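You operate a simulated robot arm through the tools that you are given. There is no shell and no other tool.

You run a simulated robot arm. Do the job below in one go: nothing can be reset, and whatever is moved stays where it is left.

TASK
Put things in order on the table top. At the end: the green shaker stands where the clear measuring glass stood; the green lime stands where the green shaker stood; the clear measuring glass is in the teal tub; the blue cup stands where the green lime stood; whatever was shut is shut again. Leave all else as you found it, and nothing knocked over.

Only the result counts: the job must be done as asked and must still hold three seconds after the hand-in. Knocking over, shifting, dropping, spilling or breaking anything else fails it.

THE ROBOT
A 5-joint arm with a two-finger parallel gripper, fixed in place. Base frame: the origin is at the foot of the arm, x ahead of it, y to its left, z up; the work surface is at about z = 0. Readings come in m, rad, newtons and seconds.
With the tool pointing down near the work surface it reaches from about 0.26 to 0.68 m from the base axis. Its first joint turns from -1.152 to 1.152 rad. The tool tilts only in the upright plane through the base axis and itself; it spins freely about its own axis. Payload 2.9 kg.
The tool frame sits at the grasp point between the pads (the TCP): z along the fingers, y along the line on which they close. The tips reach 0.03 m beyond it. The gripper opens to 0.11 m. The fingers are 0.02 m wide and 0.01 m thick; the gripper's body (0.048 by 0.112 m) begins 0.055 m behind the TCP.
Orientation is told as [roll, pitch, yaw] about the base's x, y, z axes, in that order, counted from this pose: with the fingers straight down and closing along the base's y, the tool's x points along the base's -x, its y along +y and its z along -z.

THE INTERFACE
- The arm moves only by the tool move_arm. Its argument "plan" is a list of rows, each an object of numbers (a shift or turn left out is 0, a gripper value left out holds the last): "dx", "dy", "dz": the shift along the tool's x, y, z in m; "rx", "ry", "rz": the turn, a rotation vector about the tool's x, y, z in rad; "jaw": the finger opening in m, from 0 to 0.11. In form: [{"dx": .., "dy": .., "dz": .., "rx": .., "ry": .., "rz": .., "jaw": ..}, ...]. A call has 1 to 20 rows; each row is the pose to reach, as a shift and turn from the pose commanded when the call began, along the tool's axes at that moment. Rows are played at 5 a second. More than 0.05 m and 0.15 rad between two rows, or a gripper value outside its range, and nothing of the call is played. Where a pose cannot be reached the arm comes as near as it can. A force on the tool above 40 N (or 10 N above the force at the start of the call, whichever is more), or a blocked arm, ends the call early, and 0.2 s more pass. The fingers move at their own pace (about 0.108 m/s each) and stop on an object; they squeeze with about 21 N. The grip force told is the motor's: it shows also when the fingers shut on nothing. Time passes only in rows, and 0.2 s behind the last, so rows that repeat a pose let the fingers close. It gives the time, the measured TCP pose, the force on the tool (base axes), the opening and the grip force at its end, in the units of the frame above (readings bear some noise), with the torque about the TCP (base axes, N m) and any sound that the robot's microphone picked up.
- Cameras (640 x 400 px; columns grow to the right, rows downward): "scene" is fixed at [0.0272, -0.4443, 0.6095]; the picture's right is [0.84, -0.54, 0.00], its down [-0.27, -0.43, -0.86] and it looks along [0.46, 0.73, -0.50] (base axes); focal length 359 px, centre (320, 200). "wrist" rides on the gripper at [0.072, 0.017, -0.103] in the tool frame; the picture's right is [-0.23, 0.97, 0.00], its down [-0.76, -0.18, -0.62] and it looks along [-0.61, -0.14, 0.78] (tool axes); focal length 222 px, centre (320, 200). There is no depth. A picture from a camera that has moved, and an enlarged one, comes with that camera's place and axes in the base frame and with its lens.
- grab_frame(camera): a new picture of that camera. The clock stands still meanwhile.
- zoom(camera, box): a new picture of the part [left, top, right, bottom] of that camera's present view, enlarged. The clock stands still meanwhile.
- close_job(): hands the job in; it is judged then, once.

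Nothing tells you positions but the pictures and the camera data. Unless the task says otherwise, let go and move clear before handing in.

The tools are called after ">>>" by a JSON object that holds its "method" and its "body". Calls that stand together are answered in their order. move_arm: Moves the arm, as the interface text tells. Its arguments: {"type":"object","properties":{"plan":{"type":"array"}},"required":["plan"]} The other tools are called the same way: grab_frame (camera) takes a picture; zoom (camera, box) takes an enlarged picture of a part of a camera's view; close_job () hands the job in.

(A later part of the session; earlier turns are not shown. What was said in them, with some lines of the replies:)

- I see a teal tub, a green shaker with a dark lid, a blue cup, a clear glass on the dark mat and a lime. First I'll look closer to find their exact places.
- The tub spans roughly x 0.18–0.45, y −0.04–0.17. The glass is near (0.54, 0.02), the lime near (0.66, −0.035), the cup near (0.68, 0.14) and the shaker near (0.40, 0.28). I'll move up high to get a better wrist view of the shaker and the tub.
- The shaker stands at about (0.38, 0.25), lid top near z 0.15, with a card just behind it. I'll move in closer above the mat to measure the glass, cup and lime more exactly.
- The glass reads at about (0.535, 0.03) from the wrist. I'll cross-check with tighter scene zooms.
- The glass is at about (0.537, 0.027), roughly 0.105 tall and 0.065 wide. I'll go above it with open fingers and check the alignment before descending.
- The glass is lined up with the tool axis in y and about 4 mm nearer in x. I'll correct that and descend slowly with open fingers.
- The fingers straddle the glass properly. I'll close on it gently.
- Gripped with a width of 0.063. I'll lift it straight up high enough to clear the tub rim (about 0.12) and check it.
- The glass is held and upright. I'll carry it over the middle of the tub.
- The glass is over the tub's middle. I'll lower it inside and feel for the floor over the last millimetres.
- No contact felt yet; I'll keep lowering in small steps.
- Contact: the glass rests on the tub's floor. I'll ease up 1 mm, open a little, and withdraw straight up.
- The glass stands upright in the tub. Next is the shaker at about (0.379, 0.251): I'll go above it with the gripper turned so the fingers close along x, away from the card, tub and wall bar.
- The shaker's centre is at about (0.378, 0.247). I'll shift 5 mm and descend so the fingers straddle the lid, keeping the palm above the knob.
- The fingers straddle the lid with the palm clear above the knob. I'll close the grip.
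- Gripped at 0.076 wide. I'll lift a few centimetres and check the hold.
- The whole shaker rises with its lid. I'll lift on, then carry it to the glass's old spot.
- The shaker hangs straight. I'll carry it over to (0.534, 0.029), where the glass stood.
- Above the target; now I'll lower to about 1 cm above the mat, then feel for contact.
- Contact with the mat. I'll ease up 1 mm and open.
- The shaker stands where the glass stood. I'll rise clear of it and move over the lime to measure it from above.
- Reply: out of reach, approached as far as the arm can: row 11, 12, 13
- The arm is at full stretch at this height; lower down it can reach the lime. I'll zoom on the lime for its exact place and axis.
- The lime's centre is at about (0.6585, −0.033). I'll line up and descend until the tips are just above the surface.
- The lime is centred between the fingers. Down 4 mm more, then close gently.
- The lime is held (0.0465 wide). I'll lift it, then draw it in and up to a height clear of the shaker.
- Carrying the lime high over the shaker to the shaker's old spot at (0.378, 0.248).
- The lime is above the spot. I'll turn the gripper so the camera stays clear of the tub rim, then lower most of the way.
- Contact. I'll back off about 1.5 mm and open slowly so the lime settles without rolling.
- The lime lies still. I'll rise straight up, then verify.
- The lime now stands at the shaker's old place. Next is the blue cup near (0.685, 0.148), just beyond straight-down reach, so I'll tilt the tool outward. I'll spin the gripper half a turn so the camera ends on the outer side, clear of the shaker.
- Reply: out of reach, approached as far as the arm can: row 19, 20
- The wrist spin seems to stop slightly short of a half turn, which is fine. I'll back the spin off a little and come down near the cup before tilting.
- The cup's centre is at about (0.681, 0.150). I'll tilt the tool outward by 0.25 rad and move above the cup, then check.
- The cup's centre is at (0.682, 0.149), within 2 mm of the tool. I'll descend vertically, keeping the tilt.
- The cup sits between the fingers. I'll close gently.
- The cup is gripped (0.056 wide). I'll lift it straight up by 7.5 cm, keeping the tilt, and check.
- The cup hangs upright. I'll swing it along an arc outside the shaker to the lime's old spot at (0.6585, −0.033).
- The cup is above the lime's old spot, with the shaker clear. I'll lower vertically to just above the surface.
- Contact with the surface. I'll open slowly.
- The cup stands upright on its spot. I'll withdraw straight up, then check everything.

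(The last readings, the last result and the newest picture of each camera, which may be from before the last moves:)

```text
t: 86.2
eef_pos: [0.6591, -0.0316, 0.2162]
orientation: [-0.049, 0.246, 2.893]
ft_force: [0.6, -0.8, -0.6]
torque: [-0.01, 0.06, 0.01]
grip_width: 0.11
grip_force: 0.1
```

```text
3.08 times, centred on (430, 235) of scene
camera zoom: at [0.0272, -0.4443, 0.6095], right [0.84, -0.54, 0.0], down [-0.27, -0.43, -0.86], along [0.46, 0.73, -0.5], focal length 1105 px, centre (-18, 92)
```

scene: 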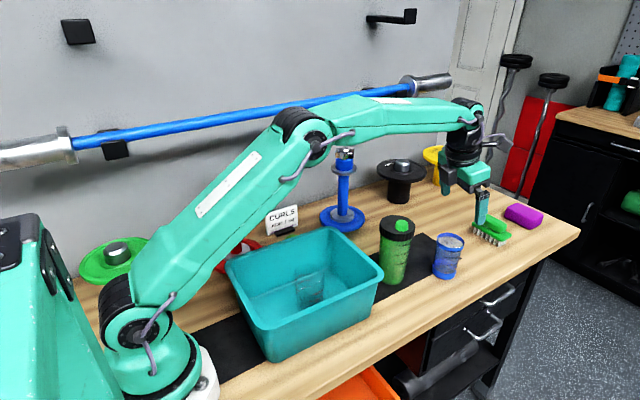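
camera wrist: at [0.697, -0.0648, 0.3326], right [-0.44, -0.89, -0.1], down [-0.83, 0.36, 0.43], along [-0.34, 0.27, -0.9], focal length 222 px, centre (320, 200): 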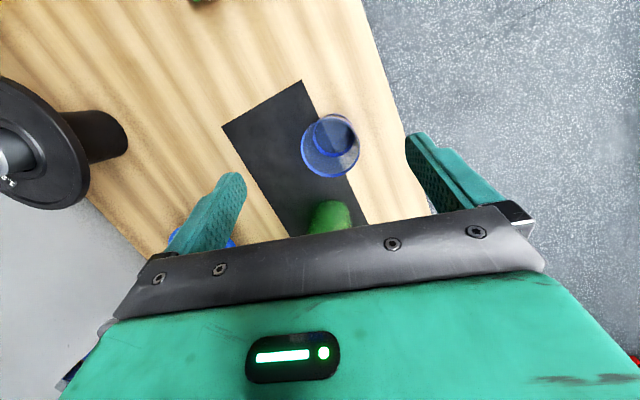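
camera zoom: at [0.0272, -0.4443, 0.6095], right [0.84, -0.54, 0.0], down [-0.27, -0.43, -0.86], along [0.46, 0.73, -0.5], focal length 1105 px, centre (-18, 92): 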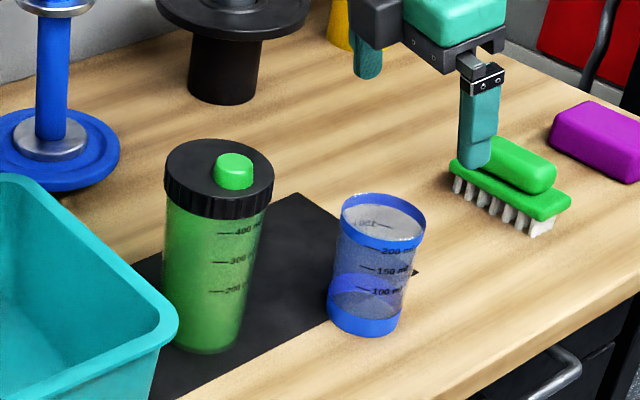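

All four look right. I'll check the cup's position and the lime once more before handing in.

>>> {"method": "zoom", "body": {"camera": "wrist", "box": [250, 70, 410, 240]}}

>>> {"method": "zoom", "body": {"camera": "scene", "box": [220, 180, 400, 360]}}

```text
2.35 times, centred on (330, 155) of wrist
camera zoom: at [0.697, -0.0648, 0.3326], right [-0.44, -0.89, -0.1], down [-0.83, 0.36, 0.43], along [-0.34, 0.27, -0.9], focal length 523 px, centre (296, 306)
```

zoom: 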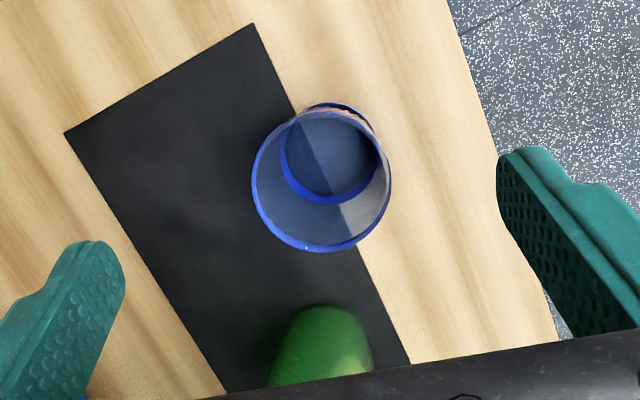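

```text
2.22 times, centred on (310, 270) of scene
camera zoom: at [0.0272, -0.4443, 0.6095], right [0.84, -0.54, 0.0], down [-0.27, -0.43, -0.86], along [0.46, 0.73, -0.5], focal length 798 px, centre (342, 44)
```

zoom: 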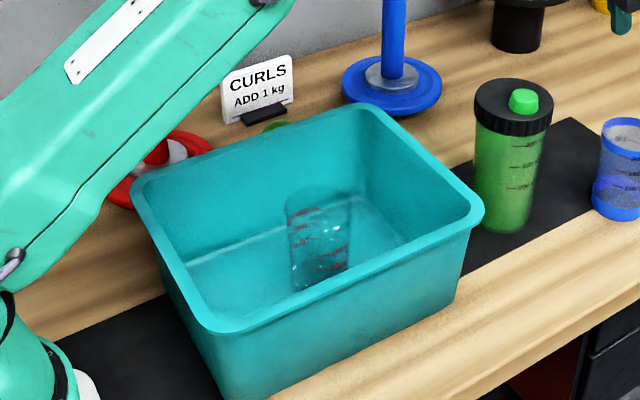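

Everything is in place: glass upright in the tub, shaker on the glass's spot, lime on the shaker's spot, and cup within about 4 mm of the lime's spot. Nothing was opened and the gripper is clear, so I'm handing in.

>>> {"method": "close_job", "body": {}}

```text
The job is handed in.
```

The table is in order and the job is handed in; no verdict on it came back to me. The positions below are what I measured from the cameras and the gripper.

- **Clear measuring glass:** it stands upright in the teal tub.
- **Green shaker:** it stands where the glass stood, with its lid still on.
- **Green lime:** it rests where the shaker stood and didn't roll when released.
- **Blue cup:** it stands where the lime was, about 4 mm off by my last measurement.

I didn't open anything, so nothing needed shutting. I saw nothing else shift or fall over, and the gripper was open and clear of everything when I handed in.
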